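You operate a simulated robot arm through the tools that you are given. There is no shell and no other tool.

Carry out the task below with a simulated robot arm. There is one attempt and no reset: what you move stays moved.

## Task
Couple both hoses to the short yellow cylinder, run its rod fully out.
Fine: red coupling on the red port, blue on blue, before you start the pump; then lever on HOLD and stop the pump; no oil spilt.

The check looks at the end state, three seconds after you hand in, the way a careful person would. Anything else that was tipped, shoved, dropped, spilled or broken makes it a failure.

## Robot
A 7-joint arm with a three-finger gripper, fixed in place. Base frame: the origin is on the floor under the middle of its stand, x ahead of it, y to its left, z up; the work surface is at about z = 0.76. Readings come in m, degrees, newtons and seconds.
It reaches about 1.342 m from its shoulder. Its first joint turns from -166.0 to 166.0 degrees. Payload 2.69 kg.
The TCP is the grasp point between the finger pads, 0.03 m short of the fingertips. In the tool frame z runs along the fingers and y along their closing line. The gripper opens to 0.128 m; its body begins 0.117 m behind the TCP.
Orientation is that of the tool frame in the base frame, as a unit quaternion [w, x, y, z]. With the fingers straight down and closing along the base's y, the tool's x points along the base's -x, its y along +y and its z along -z.

## Interface
- The arm moves only by the tool servo_tool. Its arguments are lists of equal length, an entry for each row: "slide": the shift along the base's x, y, z in m, a list of three; "angular": the turn, a rotation vector about the base's x, y, z in degrees, a list of three; "fingers": the closure in counts, from 0 (fully open) to 255 (shut). In form: {"slide": [[x, y, z], ...], "angular": [[rx, ry, rz], ...], "fingers": [fingers, ...]}. A call has 1 to 20 rows; each row is the pose to reach, as a shift and turn from the pose commanded when the call began. Rows are played at 5 a second. More than 0.05 m and 8.6 degrees between two rows, or a gripper value outside its range, and nothing of the call is played. Where a pose cannot be reached the arm comes as near as it can. A force on the tool above 50 N (or 10 N above the force at the start of the call, whichever is more), or a blocked arm, ends the call early, and 0.2 s more pass. Each finger travels about 0.127 m/s and halts on what it meets, pressing with about 42 N; the grip force reading is that of the motor and also rises with nothing between the fingers. The clock runs only during rows and for 0.2 s after the last one: add rows that repeat a pose to give the fingers time. It gives the time, the measured TCP pose, the force on the tool (base axes), the opening and the grip force at its end, in the units of the frame above (readings bear some noise), with the torque about the TCP (base axes, N m) and any sound that the robot's microphone picked up.
- Cameras (640 x 400 px; columns grow to the right, rows downward): "scene" is fixed at [0.0499, -0.6503, 1.487]; the picture's right is [0.59, -0.81, 0.00], its down [-0.64, -0.47, -0.61] and it looks along [0.49, 0.36, -0.79] (base axes); focal length 219 px, centre (320, 200). "wrist" rides on the gripper at [0.058, 0.054, -0.131] in the tool frame; the picture's right is [-0.68, 0.74, 0.00], its down [-0.62, -0.57, -0.55] and it looks along [-0.40, -0.37, 0.84] (tool axes); focal length 234 px, centre (320, 200). There is no depth. A picture from a camera that has moved, and an enlarged one, comes with that camera's place and axes in the base frame and with its lens.
- snapshot(camera): a new picture of that camera. No time passes.
- slide_trunk(by): moves the trunk up (or, below 0, down) by that many m; the arm rides with it, the base frame stays. It gives what a move gives, with no picture.
- inspect(camera, box): a new picture of the part [left, top, right, bottom] of that camera's present view, enlarged. No time passes.
- finish_job(): hands the job in; it is judged then, once.

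Places have to be worked out from the pictures, the camera data and where the tool is seen. Open the gripper and draw the arm clear of the work before you hand the job in, unless the task says otherwise.

The tools are called after "Emit:" by a JSON object that holds its "api" and its "payload". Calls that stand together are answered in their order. servo_tool: Moves the arm, as the interface text tells. Its arguments: {"type":"object","properties":{"slide":{"type":"array"},"angular":{"type":"array"},"fingers":{"type":"array"}},"required":["slide","angular","fingers"]} The other tools are called the same way: slide_trunk (by) moves the trunk up or down; snapshot (camera) takes a picture; inspect (camera, box) takes an enlarged picture of a part of a camera's view; finish_job () hands the job in.

At the start:

```text
time_s: 0.0
eef_pos: [0.6546, -0.2415, 1.0928]
tcp_rot: [0.001, 0.0, 1.0, 0.0]
ft_force: [1.0, -0.3, -0.3]
wrist_torque: [0.01, -0.04, -0.02]
gripper_width: 0.128
finger_force: 0.1
trunk travel left (down, up): [-0.15, 0.2]
```

scene: 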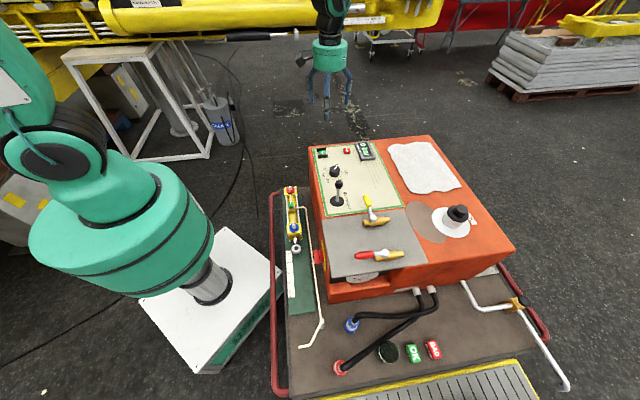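
wrist: 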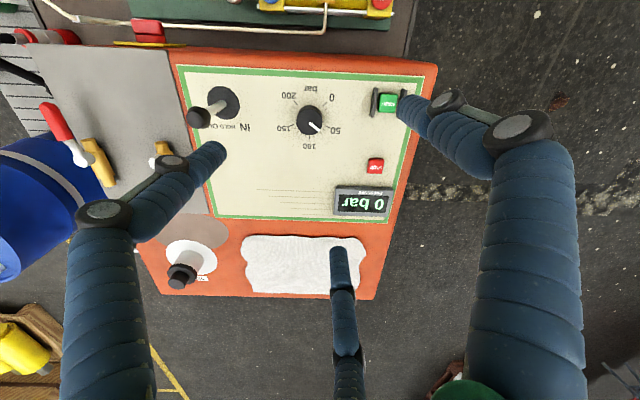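

I see an orange pump unit with a control panel (lever, knob, green/red buttons), a yellow cylinder to its left, and red and blue hose couplings on the deck below. I'll zoom in on these parts before I move.

Emit:
{"api": "inspect", "payload": {"camera": "scene", "box": [260, 170, 360, 270]}}

Emit:
{"api": "inspect", "payload": {"camera": "scene", "box": [310, 280, 460, 390]}}

Emit:
{"api": "inspect", "payload": {"camera": "scene", "box": [300, 130, 420, 280]}}

Emit:
{"api": "inspect", "payload": {"camera": "wrist", "box": [160, 50, 440, 225]}}

```text
4.00 times, centred on (310, 220) of scene
camera zoom: at [0.0499, -0.6503, 1.487], right [0.59, -0.81, 0.0], down [-0.64, -0.47, -0.61], along [0.49, 0.36, -0.79], focal length 874 px, centre (360, 120)
```

zoom: 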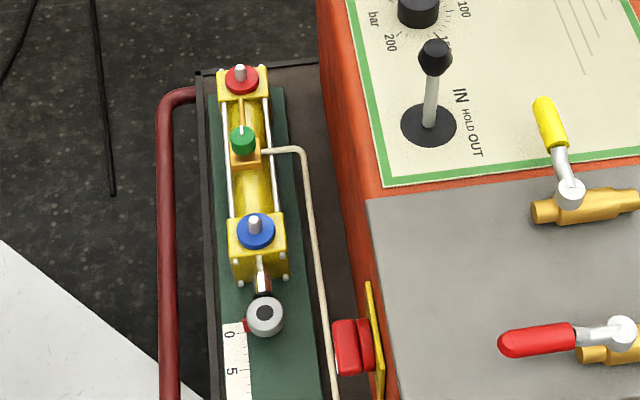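

```text
3.64 times, centred on (385, 335) of scene
camera zoom: at [0.0499, -0.6503, 1.487], right [0.59, -0.81, 0.0], down [-0.64, -0.47, -0.61], along [0.49, 0.36, -0.79], focal length 795 px, centre (84, -291)
```

zoom: 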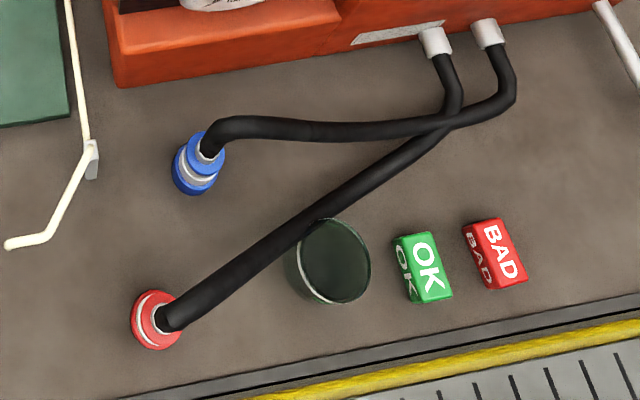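

```text
2.67 times, centred on (360, 205) of scene
camera zoom: at [0.0499, -0.6503, 1.487], right [0.59, -0.81, 0.0], down [-0.64, -0.47, -0.61], along [0.49, 0.36, -0.79], focal length 583 px, centre (213, 187)
```

zoom: 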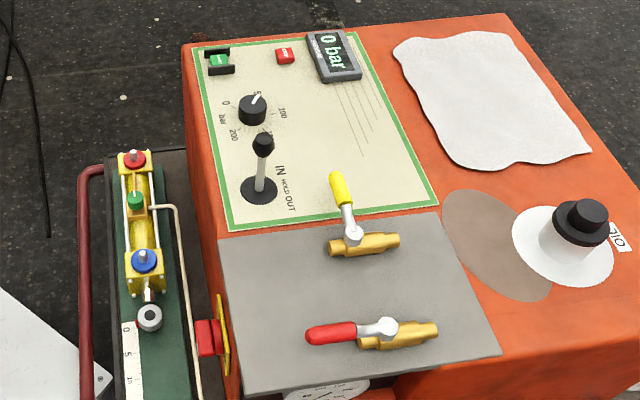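

```text
2.29 times, centred on (300, 138) of wrist
camera zoom: at [0.5962, -0.1869, 1.2234], right [0.68, 0.74, 0.0], down [0.62, -0.57, 0.55], along [0.4, -0.37, -0.84], focal length 535 px, centre (366, 343)
```

zoom: 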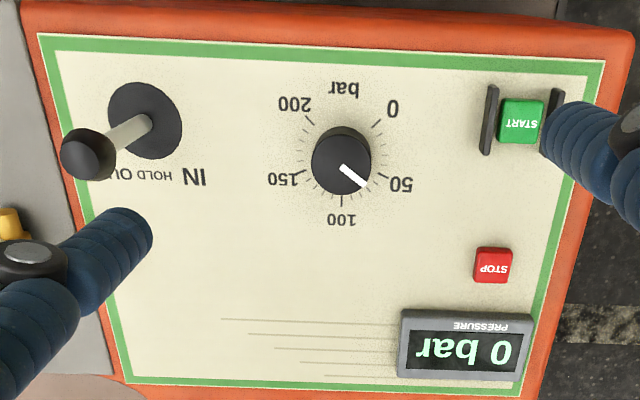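

START and the lever triangulate to z≈0.755. The lever knob is at about (0.537,-0.381,0.86), right above its base, so the lever looks to be in the middle (HOLD). I'll move the wrist camera over the yellow cylinder to get a better view and triangulate its ports.

Emit:
{"api": "servo_tool", "payload": {"slide": [[-0.04, 0.01, 0], [-0.08, 0.02, 0], [-0.12, 0.03, 0], [-0.16, 0.04, 0], [-0.2, 0.05, 0], [-0.24, 0.07, 0], [-0.27, 0.09, 0], [-0.27, 0.09, 0]], "angular": [[0, 0, 0], [0, 0, 0], [0, 0, 0], [0, 0, 0], [0, 0, 0], [0, 0, 0], [0, 0, 0], [0, 0, 0]], "fingers": [0, 0, 0, 0, 0, 0, 0, 0]}}

Emit:
{"api": "snapshot", "payload": {"camera": "wrist"}}

Emit:
{"api": "snapshot", "payload": {"camera": "scene"}}

```text
time_s: 1.8
eef_pos: [0.3822, -0.1529, 1.094]
tcp_rot: [0.0, 0.0, 1.0, 0.0]
ft_force: [-0.4, 0.7, 0.0]
wrist_torque: [-0.05, -0.05, 0.02]
gripper_width: 0.1279
finger_force: 0.0
trunk travel left (down, up): [-0.15, 0.2]
```

```text
taken
camera wrist: at [0.3231, -0.0987, 1.2246], right [0.68, 0.74, 0.0], down [0.62, -0.56, 0.55], along [0.4, -0.37, -0.84], focal length 234 px, centre (320, 200)
```

wrist: 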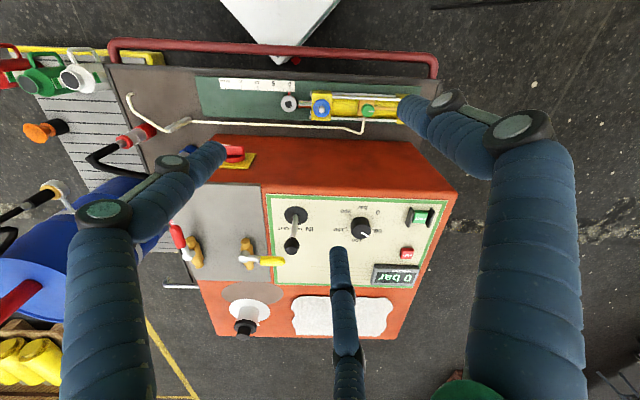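

```text
taken
```

scene: 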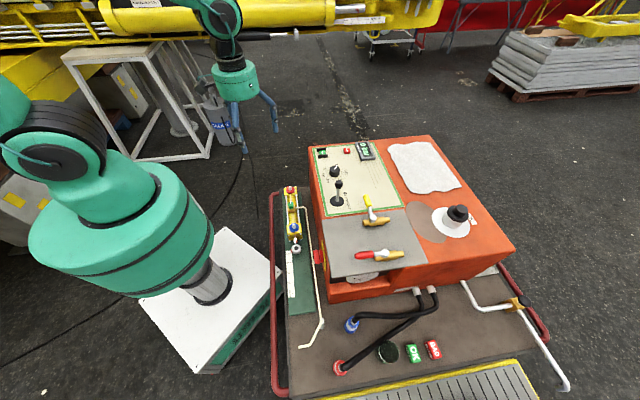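

The cylinder is now in view. I'll zoom in on it, on the hose area, and on the objects at the left.

Emit:
{"api": "inspect", "payload": {"camera": "wrist", "box": [260, 70, 440, 150]}}

Emit:
{"api": "inspect", "payload": {"camera": "wrist", "box": [0, 30, 220, 230]}}

Emit:
{"api": "inspect", "payload": {"camera": "wrist", "box": [160, 180, 300, 350]}}

```text
3.56 times, centred on (350, 110) of wrist
camera zoom: at [0.3231, -0.0987, 1.2246], right [0.68, 0.74, 0.0], down [0.62, -0.56, 0.55], along [0.4, -0.37, -0.84], focal length 833 px, centre (213, 520)
```

zoom: 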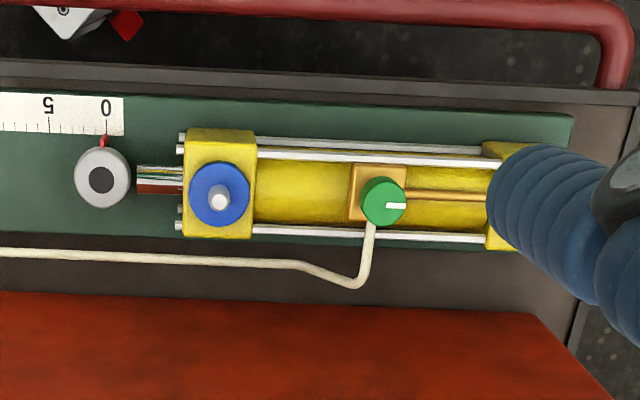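

```text
2.00 times, centred on (110, 130) of wrist
camera zoom: at [0.3231, -0.0987, 1.2246], right [0.68, 0.74, 0.0], down [0.62, -0.56, 0.55], along [0.4, -0.37, -0.84], focal length 468 px, centre (740, 340)
```

zoom: 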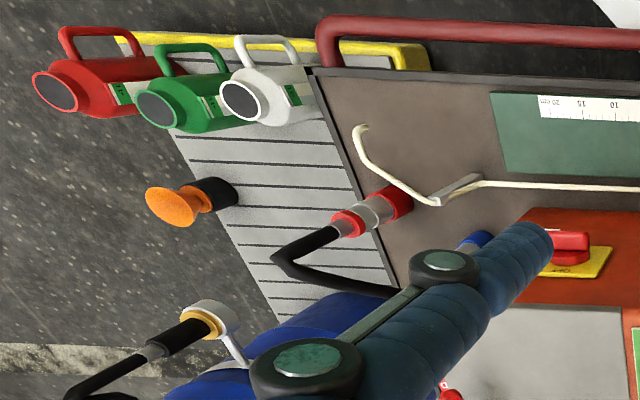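

```text
2.35 times, centred on (230, 265) of wrist
camera zoom: at [0.3231, -0.0987, 1.2246], right [0.68, 0.74, 0.0], down [0.62, -0.56, 0.55], along [0.4, -0.37, -0.84], focal length 551 px, centre (532, 47)
```

zoom: 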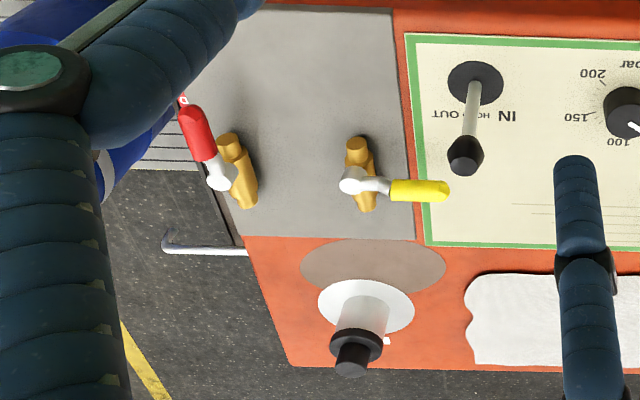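

The cylinder has blue and red ports plus a green bleed knob that feeds a white drain pipe. I'll move toward the deck side to look at the couplings, the side switch and the valves.

Emit:
{"api": "servo_tool", "payload": {"slide": [[-0.03, -0.04, 0], [-0.06, -0.08, 0], [-0.09, -0.12, 0], [-0.12, -0.16, 0], [-0.14, -0.2, 0], [-0.15, -0.24, 0], [-0.15, -0.27, 0], [-0.15, -0.27, 0]], "angular": [[0, 0, 0], [0, 0, 0], [0, 0, 0], [0, 0, 0], [0, 0, 0], [0, 0, 0], [0, 0, 0], [0, 0, 0]], "fingers": [0, 0, 0, 0, 0, 0, 0, 0]}}

Emit:
{"api": "snapshot", "payload": {"camera": "wrist"}}

Emit:
{"api": "snapshot", "payload": {"camera": "scene"}}

```text
time_s: 3.6
eef_pos: [0.2377, -0.4198, 1.0873]
tcp_rot: [0.0, -0.001, 1.0, 0.0]
ft_force: [0.4, -0.8, -0.4]
wrist_torque: [0.05, 0.01, 0.02]
gripper_width: 0.1281
finger_force: 0.1
trunk travel left (down, up): [-0.15, 0.2]
```

```text
taken
camera wrist: at [0.179, -0.367, 1.2195], right [0.68, 0.74, 0.0], down [0.62, -0.57, 0.55], along [0.4, -0.37, -0.84], focal length 234 px, centre (320, 200)
```

wrist: 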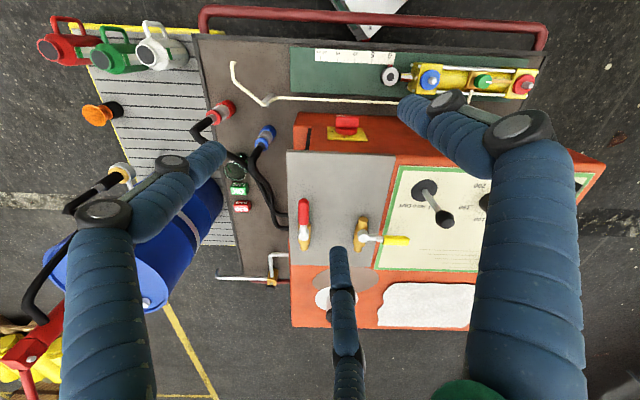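

```text
taken
```

scene: 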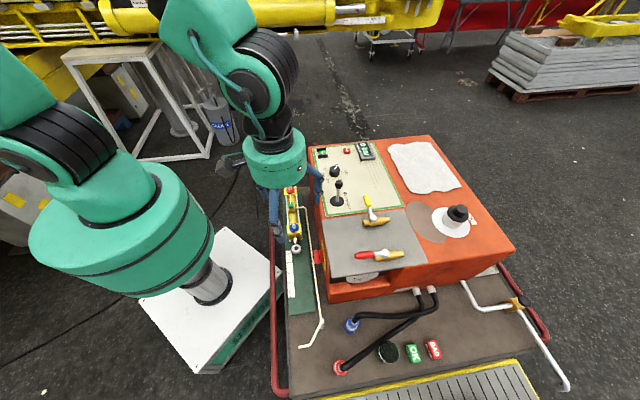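

Emit:
{"api": "inspect", "payload": {"camera": "wrist", "box": [180, 50, 320, 220]}}

Emit:
{"api": "inspect", "payload": {"camera": "wrist", "box": [370, 50, 550, 130]}}

Emit:
{"api": "inspect", "payload": {"camera": "wrist", "box": [270, 100, 430, 260]}}

Emit:
{"api": "inspect", "payload": {"camera": "wrist", "box": [200, 100, 300, 220]}}

```text
2.35 times, centred on (250, 135) of wrist
camera zoom: at [0.179, -0.367, 1.2195], right [0.68, 0.74, 0.0], down [0.62, -0.57, 0.55], along [0.4, -0.37, -0.84], focal length 551 px, centre (485, 353)
```

zoom: 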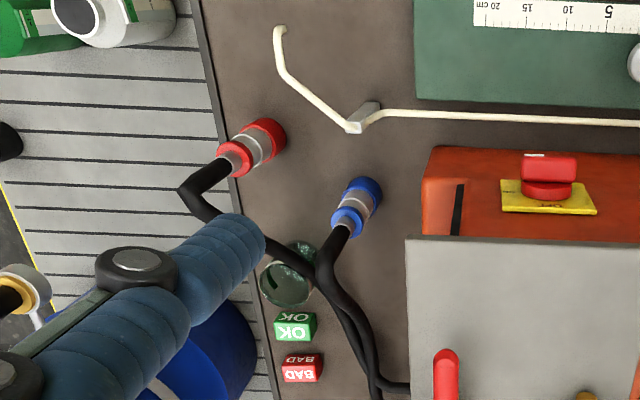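

```text
3.56 times, centred on (460, 90) of wrist
camera zoom: at [0.179, -0.367, 1.2195], right [0.68, 0.74, 0.0], down [0.62, -0.57, 0.55], along [0.4, -0.37, -0.84], focal length 833 px, centre (-178, 591)
```

zoom: 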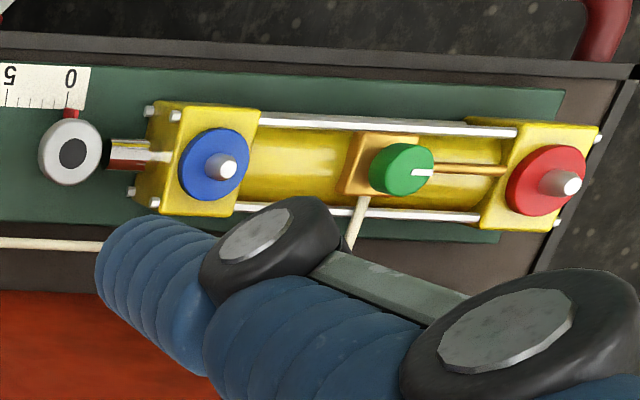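

```text
2.50 times, centred on (350, 180) of wrist
camera zoom: at [0.179, -0.367, 1.2195], right [0.68, 0.74, 0.0], down [0.62, -0.57, 0.55], along [0.4, -0.37, -0.84], focal length 585 px, centre (245, 250)
```

zoom: 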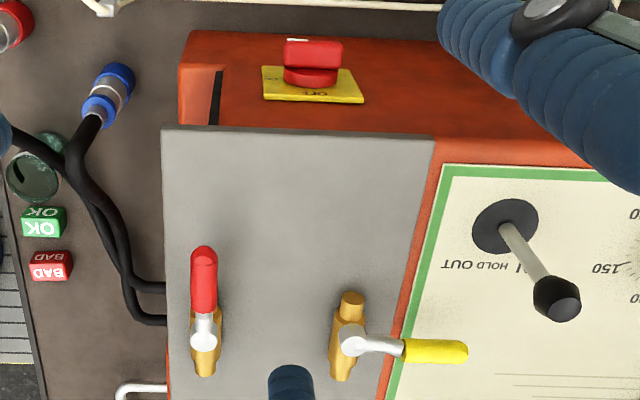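

```text
3.33 times, centred on (250, 160) of wrist
camera zoom: at [0.179, -0.367, 1.2195], right [0.68, 0.74, 0.0], down [0.62, -0.57, 0.55], along [0.4, -0.37, -0.84], focal length 781 px, centre (553, 333)
```

zoom: 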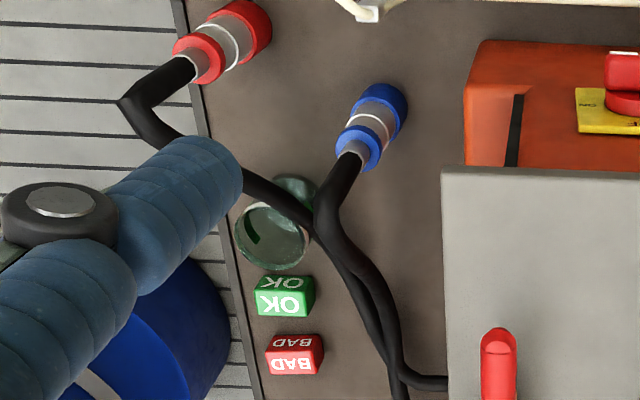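

The couplings stand upright on a deck that I put at about z≈0.35, and the blue and red nipples are near (0.435,-0.198,0.525) and (0.624,-0.008,0.52). Before I plan any grasp, I'll close the gripper in free air to see how the three fingers move.

Emit:
{"api": "servo_tool", "payload": {"slide": [[0, 0, 0], [0, 0, 0], [0, 0, 0], [0, 0, 0], [0, 0, 0], [0, 0, 0]], "angular": [[0, 0, 0], [0, 0, 0], [0, 0, 0], [0, 0, 0], [0, 0, 0], [0, 0, 0]], "fingers": [170, 170, 170, 170, 170, 170]}}

Emit:
{"api": "snapshot", "payload": {"camera": "wrist"}}

Emit:
{"api": "inspect", "payload": {"camera": "scene", "box": [210, 120, 350, 260]}}

```text
time_s: 5.0
eef_pos: [0.2376, -0.4194, 1.0886]
tcp_rot: [0.0, -0.001, 1.0, 0.001]
ft_force: [1.0, 1.0, 0.5]
wrist_torque: [0.0, 0.03, -0.01]
gripper_width: 0.0425
finger_force: 0.0
trunk travel left (down, up): [-0.15, 0.2]
```

```text
taken
camera wrist: at [0.179, -0.3662, 1.2197], right [0.68, 0.74, 0.0], down [0.62, -0.57, 0.55], along [0.4, -0.37, -0.84], focal length 234 px, centre (320, 200)
```

wrist: 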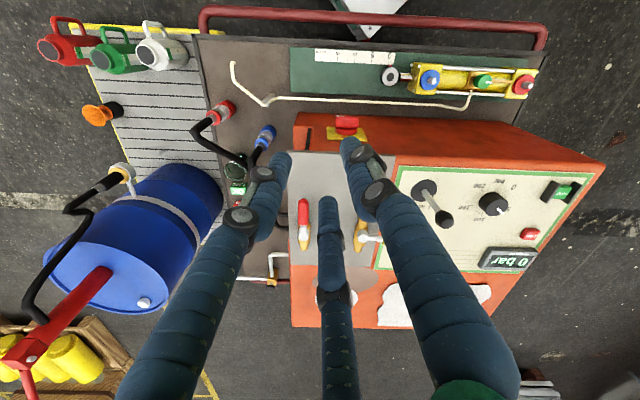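

```text
2.86 times, centred on (280, 190) of scene
camera zoom: at [0.0499, -0.6503, 1.487], right [0.59, -0.81, 0.0], down [-0.64, -0.47, -0.61], along [0.49, 0.36, -0.79], focal length 625 px, centre (434, 229)
```

zoom: 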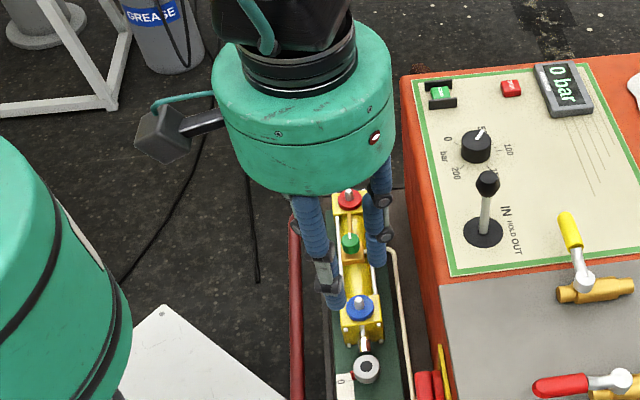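

The fingers close radially like a three-jaw chuck, and 170 counts gives 42.5 mm. Next I'll zoom hard on the couplings, the cup and the side switch to see where the grip surfaces are.

Emit:
{"api": "inspect", "payload": {"camera": "wrist", "box": [185, 85, 300, 205]}}

Emit:
{"api": "inspect", "payload": {"camera": "scene", "box": [325, 305, 385, 385]}}

Emit:
{"api": "inspect", "payload": {"camera": "wrist", "box": [320, 105, 380, 150]}}

Emit:
{"api": "inspect", "payload": {"camera": "wrist", "box": [440, 60, 550, 110]}}

```text
3.33 times, centred on (242, 145) of wrist
camera zoom: at [0.179, -0.3662, 1.2197], right [0.68, 0.74, 0.0], down [0.62, -0.57, 0.55], along [0.4, -0.37, -0.84], focal length 781 px, centre (578, 383)
```

zoom: 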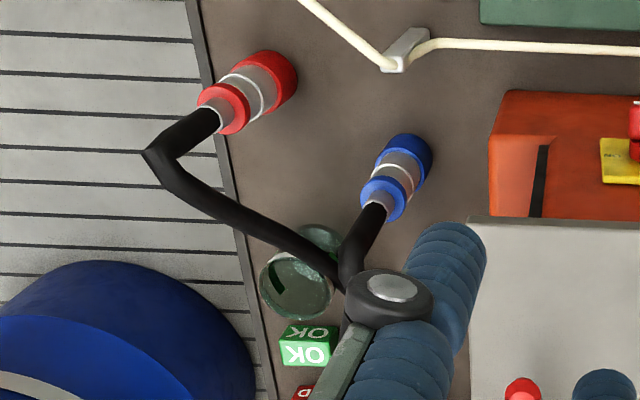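

```text
5.00 times, centred on (355, 345) of scene
camera zoom: at [0.0499, -0.6503, 1.487], right [0.59, -0.81, 0.0], down [-0.64, -0.47, -0.61], along [0.49, 0.36, -0.79], focal length 1093 px, centre (145, -525)
```

zoom: 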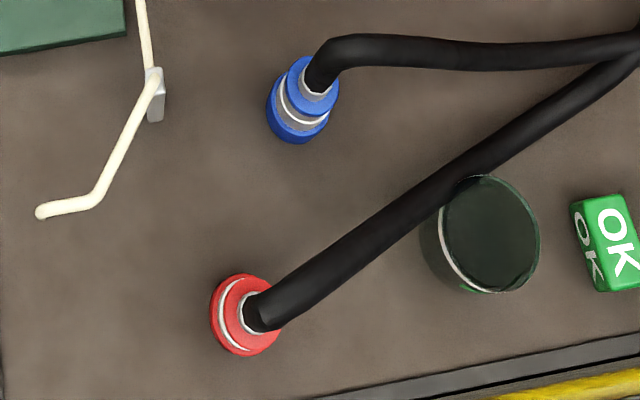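

```text
8.89 times, centred on (350, 128) of wrist
camera zoom: at [0.179, -0.3662, 1.2197], right [0.68, 0.74, 0.0], down [0.62, -0.57, 0.55], along [0.4, -0.37, -0.84], focal length 2082 px, centre (53, 844)
```

zoom: 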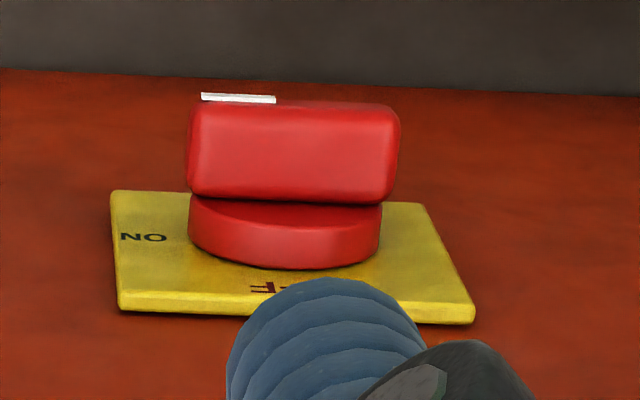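

```text
5.82 times, centred on (495, 85) of wrist
camera zoom: at [0.179, -0.3662, 1.2197], right [0.68, 0.74, 0.0], down [0.62, -0.57, 0.55], along [0.4, -0.37, -0.84], focal length 1362 px, centre (-698, 869)
```

zoom: 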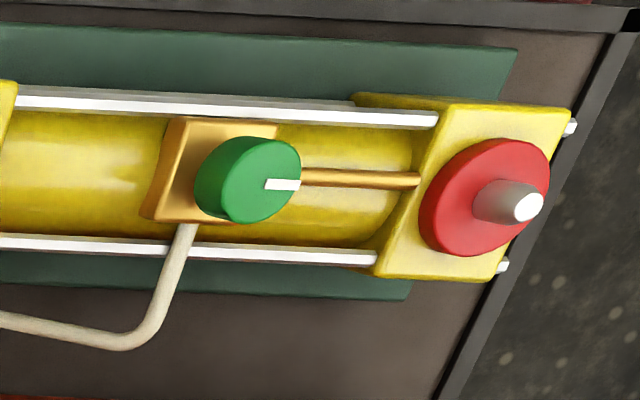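

The main switch pointer (white mark) is on the ON side, so the unit is powered. I'll take a close look at the ball valves, the gauge and the hose glands with the scene camera.

Emit:
{"api": "inspect", "payload": {"camera": "scene", "box": [320, 190, 420, 300]}}

Emit:
{"api": "inspect", "payload": {"camera": "scene", "box": [400, 180, 500, 310]}}

Emit:
{"api": "inspect", "payload": {"camera": "scene", "box": [280, 230, 340, 300]}}

```text
3.64 times, centred on (370, 245) of scene
camera zoom: at [0.0499, -0.6503, 1.487], right [0.59, -0.81, 0.0], down [-0.64, -0.47, -0.61], along [0.49, 0.36, -0.79], focal length 795 px, centre (138, 36)
```

zoom: 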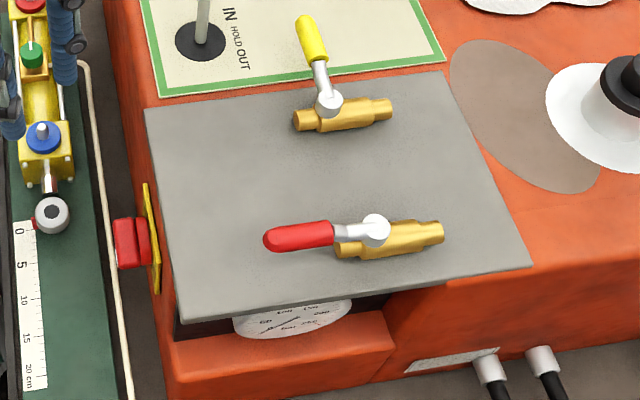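

```text
3.08 times, centred on (450, 245) of scene
camera zoom: at [0.0499, -0.6503, 1.487], right [0.59, -0.81, 0.0], down [-0.64, -0.47, -0.61], along [0.49, 0.36, -0.79], focal length 673 px, centre (-80, 62)
```

zoom: 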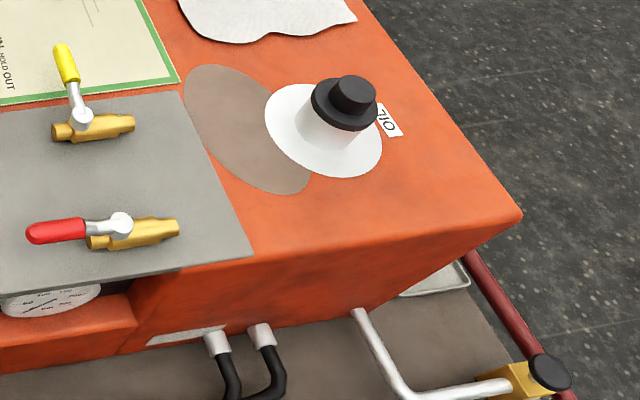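

```text
5.71 times, centred on (310, 265) of scene
camera zoom: at [0.0499, -0.6503, 1.487], right [0.59, -0.81, 0.0], down [-0.64, -0.47, -0.61], along [0.49, 0.36, -0.79], focal length 1249 px, centre (377, -171)
```

zoom: 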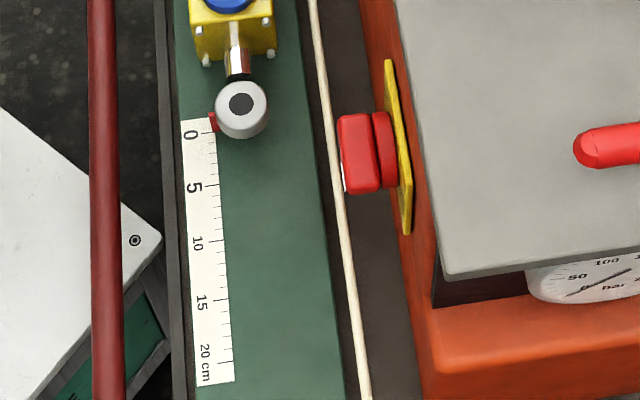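

The red coupling stands at about (0.092,-0.712) with its top near z≈0.51. The hose appears to rise straight up to about z≈0.65 before it bends toward the gland. I'll turn the tool by -46° so the hose leaves through the gap between two fingers, and move above the red coupling with the gripper open.

Emit:
{"api": "servo_tool", "payload": {"slide": [[-0.016, -0.032, -0.015], [-0.032, -0.064, -0.03], [-0.048, -0.096, -0.045], [-0.064, -0.128, -0.06], [-0.08, -0.16, -0.075], [-0.096, -0.192, -0.09], [-0.112, -0.224, -0.105], [-0.128, -0.256, -0.12], [-0.146, -0.292, -0.135], [-0.146, -0.292, -0.135]], "angular": [[0, 0, -6], [0, 0, -12], [0, 0, -18], [0, 0, -24], [0, 0, -30], [0, 0, -36], [0, 0, -42], [0, 0, -46], [0, 0, -46], [0, 0, -46]], "fingers": [100, 40, 0, 0, 0, 0, 0, 0, 0, 0]}}

Emit:
{"api": "snapshot", "payload": {"camera": "wrist"}}

Emit:
{"api": "snapshot", "payload": {"camera": "scene"}}

```text
time_s: 7.2
eef_pos: [0.0878, -0.7149, 0.9547]
tcp_rot: [0.0, 0.39, 0.921, 0.001]
ft_force: [0.5, -0.8, -0.1]
wrist_torque: [0.08, -0.02, 0.0]
gripper_width: 0.1279
finger_force: 0.2
trunk travel left (down, up): [-0.15, 0.2]
```

```text
taken
camera wrist: at [0.0864, -0.6358, 1.0864], right [1.0, 0.03, 0.0], down [0.02, -0.84, 0.55], along [0.01, -0.55, -0.84], focal length 234 px, centre (320, 200)
```

wrist: 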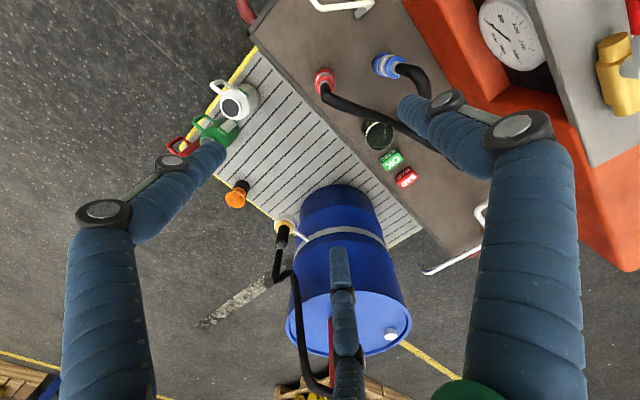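

```text
taken
```

scene: 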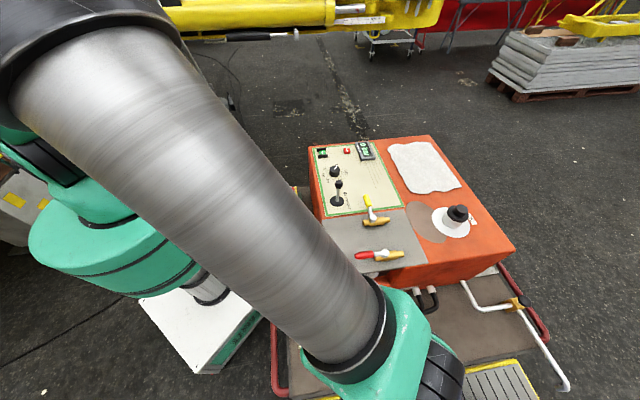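

I'm above the red coupling now. I'll zoom the wrist view on the couplings to refine their positions from this side.

Emit:
{"api": "inspect", "payload": {"camera": "wrist", "box": [290, 30, 450, 190]}}

Emit:
{"api": "inspect", "payload": {"camera": "wrist", "box": [295, 55, 365, 125]}}

```text
2.50 times, centred on (370, 110) of wrist
camera zoom: at [0.0864, -0.6358, 1.0864], right [1.0, 0.03, 0.0], down [0.02, -0.84, 0.55], along [0.01, -0.55, -0.84], focal length 585 px, centre (195, 425)
```

zoom: 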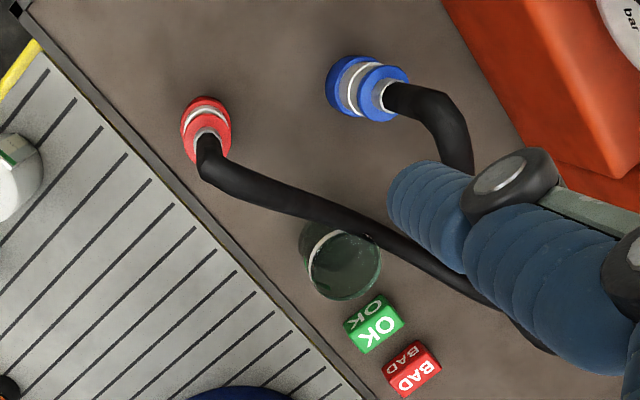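

```text
5.71 times, centred on (330, 90) of wrist
camera zoom: at [0.0864, -0.6358, 1.0864], right [1.0, 0.03, 0.0], down [0.02, -0.84, 0.55], along [0.01, -0.55, -0.84], focal length 1338 px, centre (263, 829)
```

zoom: 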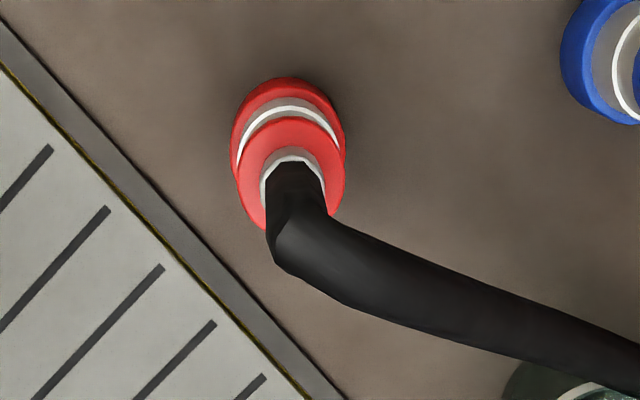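

I estimate the red coupling axis at about (0.094,-0.707), with its top collar near z≈0.53 and the hose bend at z≈0.66. I'll descend partway, with the fingertips still above the hose, and check the alignment.

Emit:
{"api": "servo_tool", "payload": {"slide": [[0.002, 0.002, -0.04], [0.004, 0.004, -0.08], [0.006, 0.006, -0.12], [0.006, 0.006, -0.16], [0.006, 0.006, -0.175], [0.006, 0.006, -0.175]], "angular": [[0, 0, 0], [0, 0, 0], [0, 0, 0], [0, 0, 0], [0, 0, 0], [0, 0, 0]], "fingers": [0, 0, 0, 0, 0, 0]}}

Emit:
{"api": "snapshot", "payload": {"camera": "wrist"}}

```text
time_s: 8.6
eef_pos: [0.094, -0.7052, 0.7818]
tcp_rot: [0.0, 0.391, 0.921, 0.0]
ft_force: [0.6, -0.2, 0.0]
wrist_torque: [0.02, 0.0, -0.01]
gripper_width: 0.128
finger_force: 0.0
trunk travel left (down, up): [-0.15, 0.2]
```

```text
taken
camera wrist: at [0.0919, -0.6262, 0.9146], right [1.0, 0.03, 0.0], down [0.02, -0.84, 0.55], along [0.01, -0.55, -0.84], focal length 234 px, centre (320, 200)
```

wrist: 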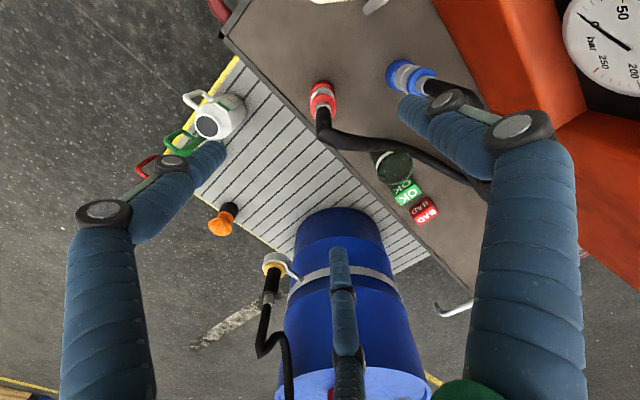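

The TCP is at (0.094,-0.705,0.782). I'll zoom in to check how the hose and coupling line up with the centre of the fingers.

Emit:
{"api": "inspect", "payload": {"camera": "wrist", "box": [280, 60, 360, 160]}}

Emit:
{"api": "inspect", "payload": {"camera": "wrist", "box": [300, 50, 500, 220]}}

```text
4.00 times, centred on (320, 110) of wrist
camera zoom: at [0.0919, -0.6262, 0.9146], right [1.0, 0.03, 0.0], down [0.02, -0.84, 0.55], along [0.01, -0.55, -0.84], focal length 937 px, centre (320, 560)
```

zoom: 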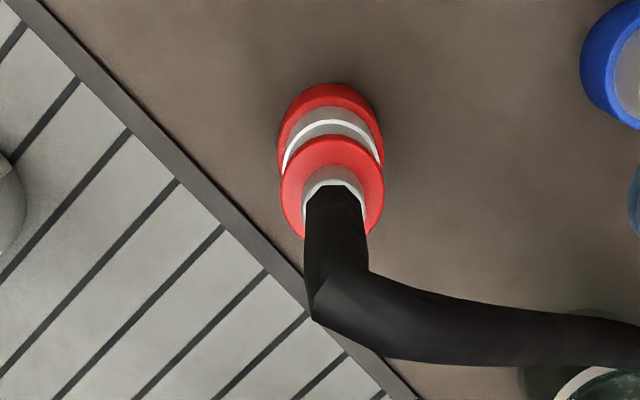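

```text
2.35 times, centred on (400, 135) of wrist
camera zoom: at [0.0919, -0.6262, 0.9146], right [1.0, 0.03, 0.0], down [0.02, -0.84, 0.55], along [0.01, -0.55, -0.84], focal length 551 px, centre (132, 353)
```

zoom: 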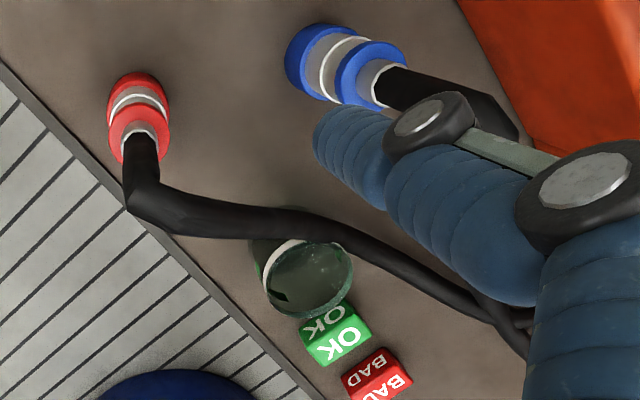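

The red coupling axis comes out at (0.0977,-0.7056), with a collar about 41 mm wide centred at z≈0.52. I'll shift 4 mm in x and lower in small steps with the hose passing between the fingers, watching the force reading.

Emit:
{"api": "servo_tool", "payload": {"slide": [[0.004, 0, -0.04], [0.004, 0, -0.08], [0.004, 0, -0.12], [0.004, 0, -0.16], [0.004, 0, -0.19], [0.004, 0, -0.19]], "angular": [[0, 0, 0], [0, 0, 0], [0, 0, 0], [0, 0, 0], [0, 0, 0], [0, 0, 0]], "fingers": [0, 0, 0, 0, 0, 0]}}

Emit:
{"api": "snapshot", "payload": {"camera": "wrist"}}

```text
time_s: 10.0
eef_pos: [0.101, -0.7059, 0.5942]
tcp_rot: [0.0, 0.39, 0.921, 0.0]
ft_force: [-0.8, 0.4, -0.3]
wrist_torque: [-0.03, -0.01, -0.01]
gripper_width: 0.1279
finger_force: 0.2
trunk travel left (down, up): [-0.15, 0.2]
```

```text
taken
camera wrist: at [0.0988, -0.6263, 0.7264], right [1.0, 0.03, 0.0], down [0.02, -0.84, 0.55], along [0.01, -0.55, -0.84], focal length 234 px, centre (320, 200)
```

wrist: 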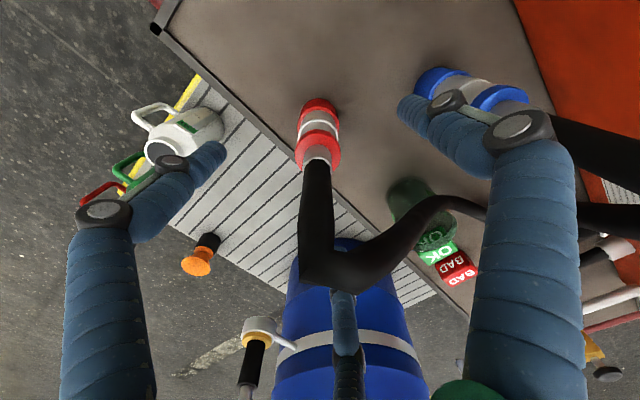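

There's no contact so far, and the hose bend is about 5 cm below the palm. I'll keep going down in small steps.

Emit:
{"api": "servo_tool", "payload": {"slide": [[-0.002, 0, -0.015], [-0.002, 0, -0.03], [-0.002, 0, -0.04], [-0.002, 0, -0.05], [-0.002, 0, -0.05]], "angular": [[0, 0, 0], [0, 0, 0], [0, 0, 0], [0, 0, 0], [0, 0, 0]], "fingers": [0, 0, 0, 0, 0]}}

Emit:
{"api": "snapshot", "payload": {"camera": "wrist"}}

```text
time_s: 11.2
eef_pos: [0.0979, -0.708, 0.5419]
tcp_rot: [0.0, 0.39, 0.921, 0.0]
ft_force: [-0.5, -0.3, 0.4]
wrist_torque: [0.03, -0.01, -0.04]
gripper_width: 0.1278
finger_force: 0.0
trunk travel left (down, up): [-0.15, 0.2]
```

```text
taken
camera wrist: at [0.0958, -0.6277, 0.6742], right [1.0, 0.03, 0.0], down [0.02, -0.84, 0.55], along [0.01, -0.55, -0.84], focal length 234 px, centre (320, 200)
```

wrist: 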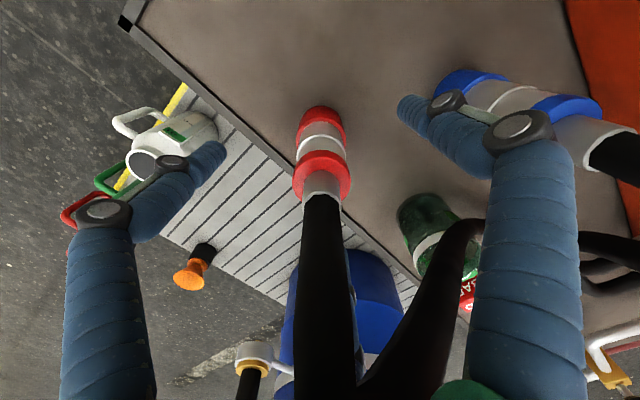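

The palm is now about level with the hose bend and I still feel no force. I'll go another 3 cm slowly to learn whether the hose blocks the palm.

Emit:
{"api": "servo_tool", "payload": {"slide": [[0, 0.001, -0.008], [0, 0.002, -0.016], [0, 0.002, -0.024], [0, 0.002, -0.03], [0, 0.002, -0.03]], "angular": [[0, 0, 0], [0, 0, 0], [0, 0, 0], [0, 0, 0], [0, 0, 0]], "fingers": [0, 0, 0, 0, 0]}}

Emit:
{"api": "snapshot", "payload": {"camera": "wrist"}}

```text
time_s: 12.4
eef_pos: [0.0982, -0.7054, 0.5117]
tcp_rot: [0.001, 0.39, 0.921, 0.0]
ft_force: [0.2, 0.1, 0.7]
wrist_torque: [0.01, 0.0, 0.03]
gripper_width: 0.1281
finger_force: 0.0
trunk travel left (down, up): [-0.15, 0.2]
```

```text
taken
camera wrist: at [0.0954, -0.6262, 0.643], right [1.0, 0.03, 0.0], down [0.02, -0.84, 0.55], along [0.01, -0.55, -0.84], focal length 234 px, centre (320, 200)
```

wrist: 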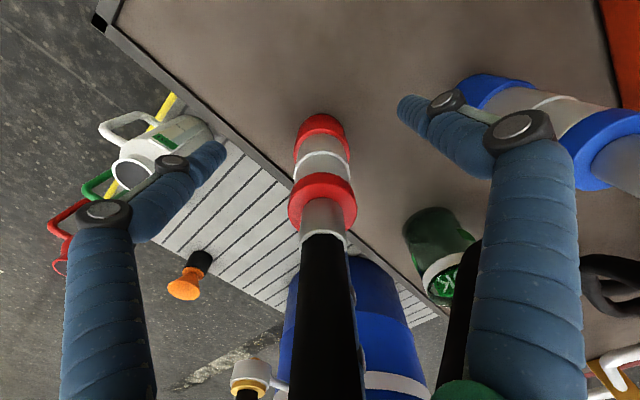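

There's no reaction with the palm well past the hose bend, so the hose yields freely. I'll go down until the pads cover the body and top collar (TCP z≈0.475), then close.

Emit:
{"api": "servo_tool", "payload": {"slide": [[0, 0, -0.012], [0, 0, -0.024], [0, 0, -0.036], [0, 0, -0.036], [0, 0, -0.036], [0, 0, -0.036], [0, 0, -0.036], [0, 0, -0.036]], "angular": [[0, 0, 0], [0, 0, 0], [0, 0, 0], [0, 0, 0], [0, 0, 0], [0, 0, 0], [0, 0, 0], [0, 0, 0]], "fingers": [0, 0, 0, 100, 200, 255, 255, 255]}}

Emit:
{"api": "snapshot", "payload": {"camera": "wrist"}}

```text
time_s: 14.2
eef_pos: [0.0969, -0.7071, 0.4768]
tcp_rot: [0.001, 0.39, 0.921, 0.0]
ft_force: [1.8, -4.4, -5.4]
wrist_torque: [-0.16, 0.02, 0.14]
gripper_width: 0.0504
finger_force: 44.9
trunk travel left (down, up): [-0.15, 0.2]
```

```text
taken
camera wrist: at [0.0948, -0.6271, 0.6083], right [1.0, 0.03, 0.0], down [0.02, -0.84, 0.55], along [0.01, -0.55, -0.84], focal length 234 px, centre (320, 200)
```

wrist: 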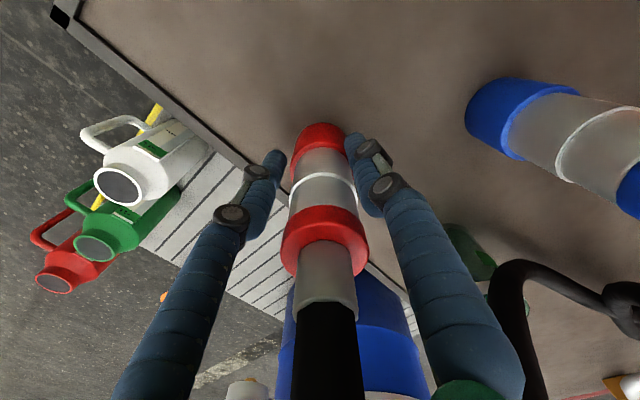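

The grip reads 50 mm and 45 N, so I have hold of the red coupling. I'll lift it slowly and watch the force and the picture.

Emit:
{"api": "servo_tool", "payload": {"slide": [[0, 0, 0.01], [0, 0, 0.02], [0, 0, 0.03], [0, 0, 0.04], [0, 0, 0.04]], "angular": [[0, 0, 0], [0, 0, 0], [0, 0, 0], [0, 0, 0], [0, 0, 0]], "fingers": [255, 255, 255, 255, 255]}}

Emit:
{"api": "snapshot", "payload": {"camera": "wrist"}}

Emit:
{"api": "snapshot", "payload": {"camera": "scene"}}

```text
time_s: 14.5
eef_pos: [0.0969, -0.707, 0.477]
tcp_rot: [0.001, 0.391, 0.92, -0.001]
ft_force: [5.0, -16.2, -34.8]
wrist_torque: [-0.85, 0.33, -0.14]
gripper_width: 0.0503
finger_force: 45.0
trunk travel left (down, up): [-0.15, 0.2]
stopped in row 1: the force on the tool passed its limit at 68 N (the readings are from after the stop); the commanded pose is now the measured one
```

```text
taken
camera wrist: at [0.0949, -0.6269, 0.6084], right [1.0, 0.03, 0.0], down [0.02, -0.84, 0.55], along [0.01, -0.55, -0.84], focal length 234 px, centre (320, 200)
```

wrist: 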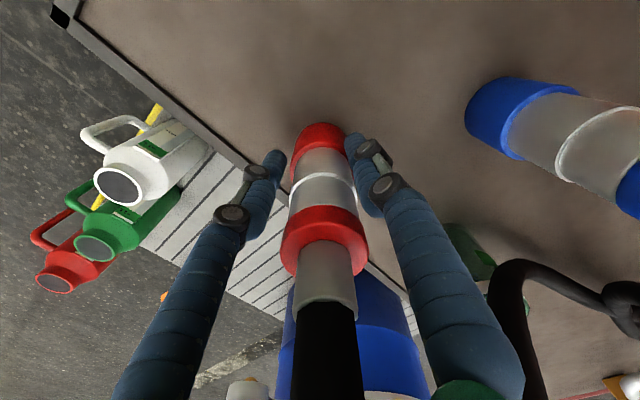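

```text
taken
```

scene: 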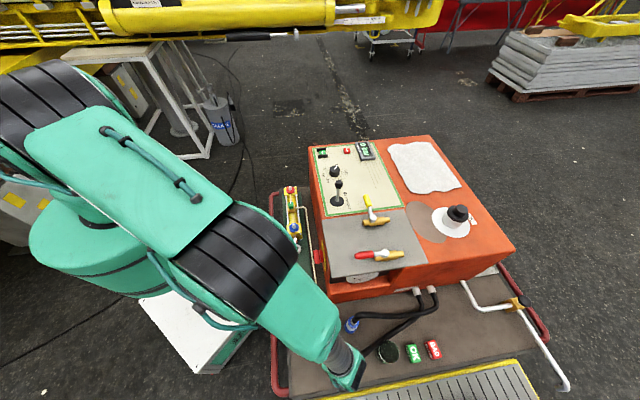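

Lifting was blocked at 68 N, so the coupling is held by something such as a parking stub or a locking sleeve. I'll look closely at how the coupling is built.

Emit:
{"api": "inspect", "payload": {"camera": "wrist", "box": [260, 110, 390, 330]}}

Emit:
{"api": "inspect", "payload": {"camera": "wrist", "box": [450, 60, 640, 220]}}

```text
1.82 times, centred on (325, 220) of wrist
camera zoom: at [0.0949, -0.6269, 0.6084], right [1.0, 0.03, 0.0], down [0.02, -0.84, 0.55], along [0.01, -0.55, -0.84], focal length 426 px, centre (311, 164)
```

zoom: 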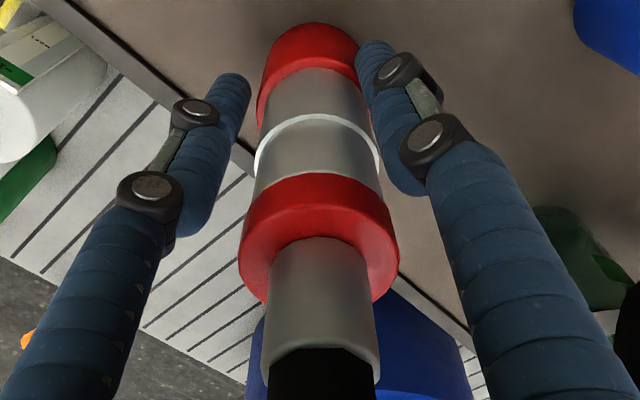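

```text
2.50 times, centred on (545, 140) of wrist
camera zoom: at [0.0949, -0.6269, 0.6084], right [1.0, 0.03, 0.0], down [0.02, -0.84, 0.55], along [0.01, -0.55, -0.84], focal length 585 px, centre (-242, 350)
```

zoom: 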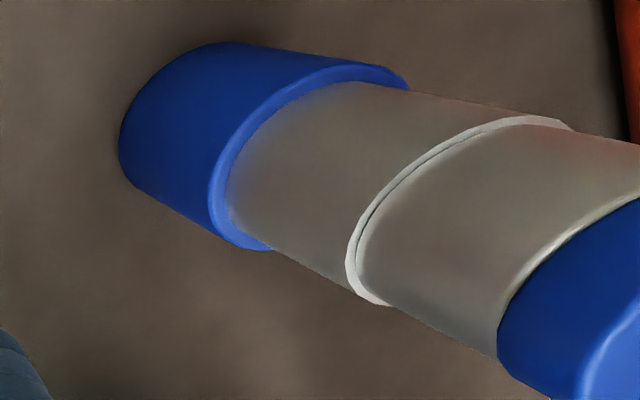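

The body has no visible latch, only a white ring around the middle. I'll ease off first, then pull up in 1 mm steps to see whether it's a stiff detent or a hard lock.

Emit:
{"api": "servo_tool", "payload": {"slide": [[0, 0, -0.001], [0, 0, 0], [0, 0, 0.001], [0, 0, 0.002], [0, 0, 0.003]], "angular": [[0, 0, 0], [0, 0, 0], [0, 0, 0], [0, 0, 0], [0, 0, 0]], "fingers": [255, 255, 255, 255, 255]}}

```text
time_s: 15.0
eef_pos: [0.0975, -0.7058, 0.4777]
tcp_rot: [0.001, 0.39, 0.921, -0.002]
ft_force: [4.7, -14.6, -29.8]
wrist_torque: [-0.31, 0.29, 0.39]
gripper_width: 0.0502
finger_force: 44.8
trunk travel left (down, up): [-0.15, 0.2]
stopped in row 2: the force on the tool passed its limit at 52 N (the readings are from after the stop); the commanded pose is now the measured one
```

It's held stiffly: a change of about 1 mm already reads over 50 N. I'll lower 2 mm to relieve the load, then test a small twist about the vertical for a bayonet-type lock.

Emit:
{"api": "servo_tool", "payload": {"slide": [[0, 0, -0.001], [0, 0, -0.002], [0, 0, -0.002]], "angular": [[0, 0, 0], [0, 0, 0], [0, 0, 0]], "fingers": [255, 255, 255]}}

```text
time_s: 15.8
eef_pos: [0.0977, -0.706, 0.4768]
tcp_rot: [0.001, 0.39, 0.921, -0.003]
ft_force: [6.1, -6.7, -3.7]
wrist_torque: [0.14, -0.18, -0.13]
gripper_width: 0.0503
finger_force: 45.0
trunk travel left (down, up): [-0.15, 0.2]
```

The load is nearly gone. I'll twist a few degrees counter-clockwise (as seen from above) and watch the torque.

Emit:
{"api": "servo_tool", "payload": {"slide": [[0, 0, 0], [0, 0, 0], [0, 0, 0], [0, 0, 0]], "angular": [[0, 0, 2], [0, 0, 4], [0, 0, 6], [0, 0, 6]], "fingers": [255, 255, 255, 255]}}

Emit:
{"api": "inspect", "payload": {"camera": "wrist", "box": [260, 110, 390, 330]}}

```text
time_s: 16.8
eef_pos: [0.0995, -0.7072, 0.4774]
tcp_rot: [0.001, 0.342, 0.94, -0.002]
ft_force: [46.7, -11.6, -0.4]
wrist_torque: [-0.27, -1.63, -0.66]
gripper_width: 0.0485
finger_force: 45.6
trunk travel left (down, up): [-0.15, 0.2]
```

```text
1.82 times, centred on (325, 220) of wrist
camera zoom: at [0.0881, -0.6275, 0.6084], right [0.99, 0.13, 0.0], down [0.11, -0.83, 0.55], along [0.07, -0.55, -0.83], focal length 426 px, centre (311, 164)
```

zoom: 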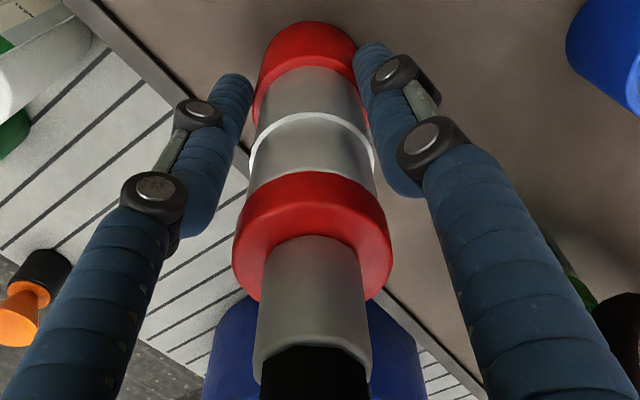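

Twisting only built up 47 N of side force, so what I hold is fixed to the deck. The 50 mm grip matches the wider bottom collar, which is probably a parking socket. I'll undo the twist, release, and regrip higher on the body and top collar.

Emit:
{"api": "servo_tool", "payload": {"slide": [[0, 0, 0], [0, 0, 0], [0, 0, 0], [0, 0, 0], [0, 0, 0], [-0.001, 0.001, 0.01], [-0.001, 0.001, 0.02], [-0.001, 0.001, 0.03], [-0.001, 0.001, 0.043], [-0.001, 0.001, 0.043]], "angular": [[0, 0, -3], [0, 0, -6], [0, 0, -6], [0, 0, -6], [0, 0, -6], [0, 0, -6], [0, 0, -6], [0, 0, -6], [0, 0, -6], [0, 0, -6]], "fingers": [255, 255, 150, 80, 80, 80, 80, 80, 80, 80]}}

Emit:
{"api": "snapshot", "payload": {"camera": "wrist"}}

```text
time_s: 19.0
eef_pos: [0.0964, -0.7048, 0.5194]
tcp_rot: [0.0, 0.391, 0.921, 0.0]
ft_force: [0.5, 0.3, 0.0]
wrist_torque: [-0.01, -0.03, 0.0]
gripper_width: 0.0879
finger_force: 0.0
trunk travel left (down, up): [-0.15, 0.2]
```

```text
taken
camera wrist: at [0.0949, -0.6256, 0.6505], right [1.0, 0.03, 0.0], down [0.02, -0.83, 0.55], along [0.01, -0.55, -0.83], focal length 234 px, centre (320, 200)
```

wrist: 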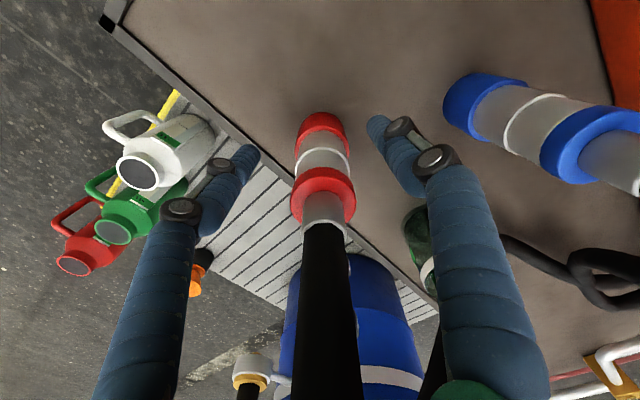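

The top collar now sits at TCP height (z≈0.52). I'll close on it and check the grip.

Emit:
{"api": "servo_tool", "payload": {"slide": [[0.001, -0.001, -0.002], [0.001, -0.001, -0.004], [0.001, -0.001, -0.004], [0.001, -0.001, -0.004], [0.001, -0.001, -0.004]], "angular": [[0, 0, 0], [0, 0, 0], [0, 0, 0], [0, 0, 0], [0, 0, 0]], "fingers": [150, 255, 255, 255, 255]}}

Emit:
{"api": "inspect", "payload": {"camera": "wrist", "box": [260, 100, 390, 320]}}

```text
time_s: 20.2
eef_pos: [0.0987, -0.7054, 0.5144]
tcp_rot: [0.0, 0.391, 0.92, -0.001]
ft_force: [-0.7, 0.9, 0.7]
wrist_torque: [0.0, 0.04, -0.02]
gripper_width: 0.0406
finger_force: 42.0
trunk travel left (down, up): [-0.15, 0.2]
```

```text
1.82 times, centred on (325, 210) of wrist
camera zoom: at [0.0958, -0.6259, 0.6467], right [1.0, 0.03, 0.0], down [0.02, -0.83, 0.55], along [0.01, -0.55, -0.83], focal length 426 px, centre (311, 182)
```

zoom: 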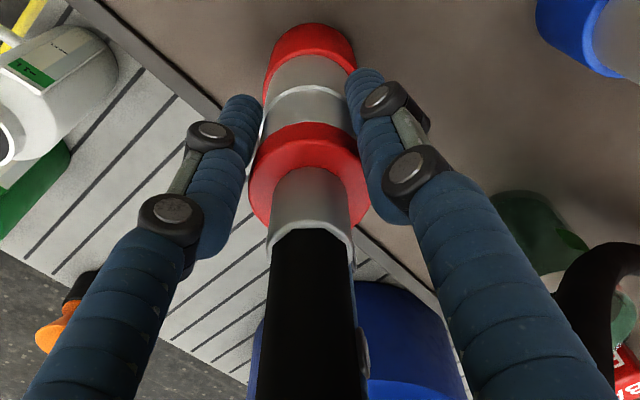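

The grip is now 40.6 mm with no parasitic load, so I'm holding the coupling body. I'll lift in small steps.

Emit:
{"api": "servo_tool", "payload": {"slide": [[0, 0, 0.003], [0, 0, 0.006], [0, 0, 0.012], [0, 0, 0.02], [0, 0, 0.03], [0, 0, 0.03]], "angular": [[0, 0, 0], [0, 0, 0], [0, 0, 0], [0, 0, 0], [0, 0, 0], [0, 0, 0]], "fingers": [255, 255, 255, 255, 255, 255]}}

Emit:
{"api": "inspect", "payload": {"camera": "wrist", "box": [240, 80, 420, 340]}}

```text
time_s: 21.6
eef_pos: [0.0975, -0.705, 0.5457]
tcp_rot: [0.0, 0.391, 0.92, -0.002]
ft_force: [-0.2, -0.1, -3.4]
wrist_torque: [0.0, 0.01, 0.01]
gripper_width: 0.0406
finger_force: 42.1
trunk travel left (down, up): [-0.15, 0.2]
```

```text
1.54 times, centred on (330, 210) of wrist
camera zoom: at [0.0944, -0.6256, 0.6773], right [1.0, 0.03, 0.0], down [0.02, -0.83, 0.55], along [0.01, -0.55, -0.83], focal length 360 px, centre (305, 185)
```

zoom: 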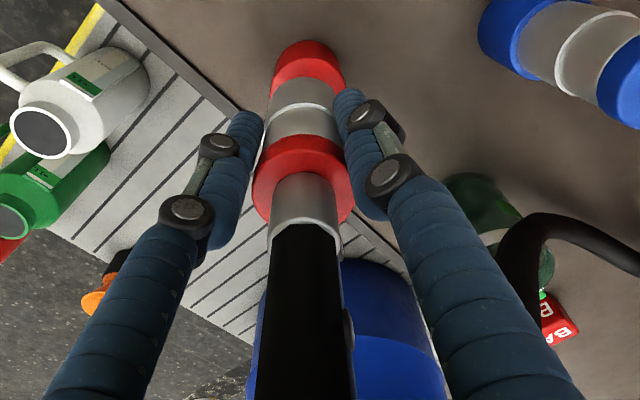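

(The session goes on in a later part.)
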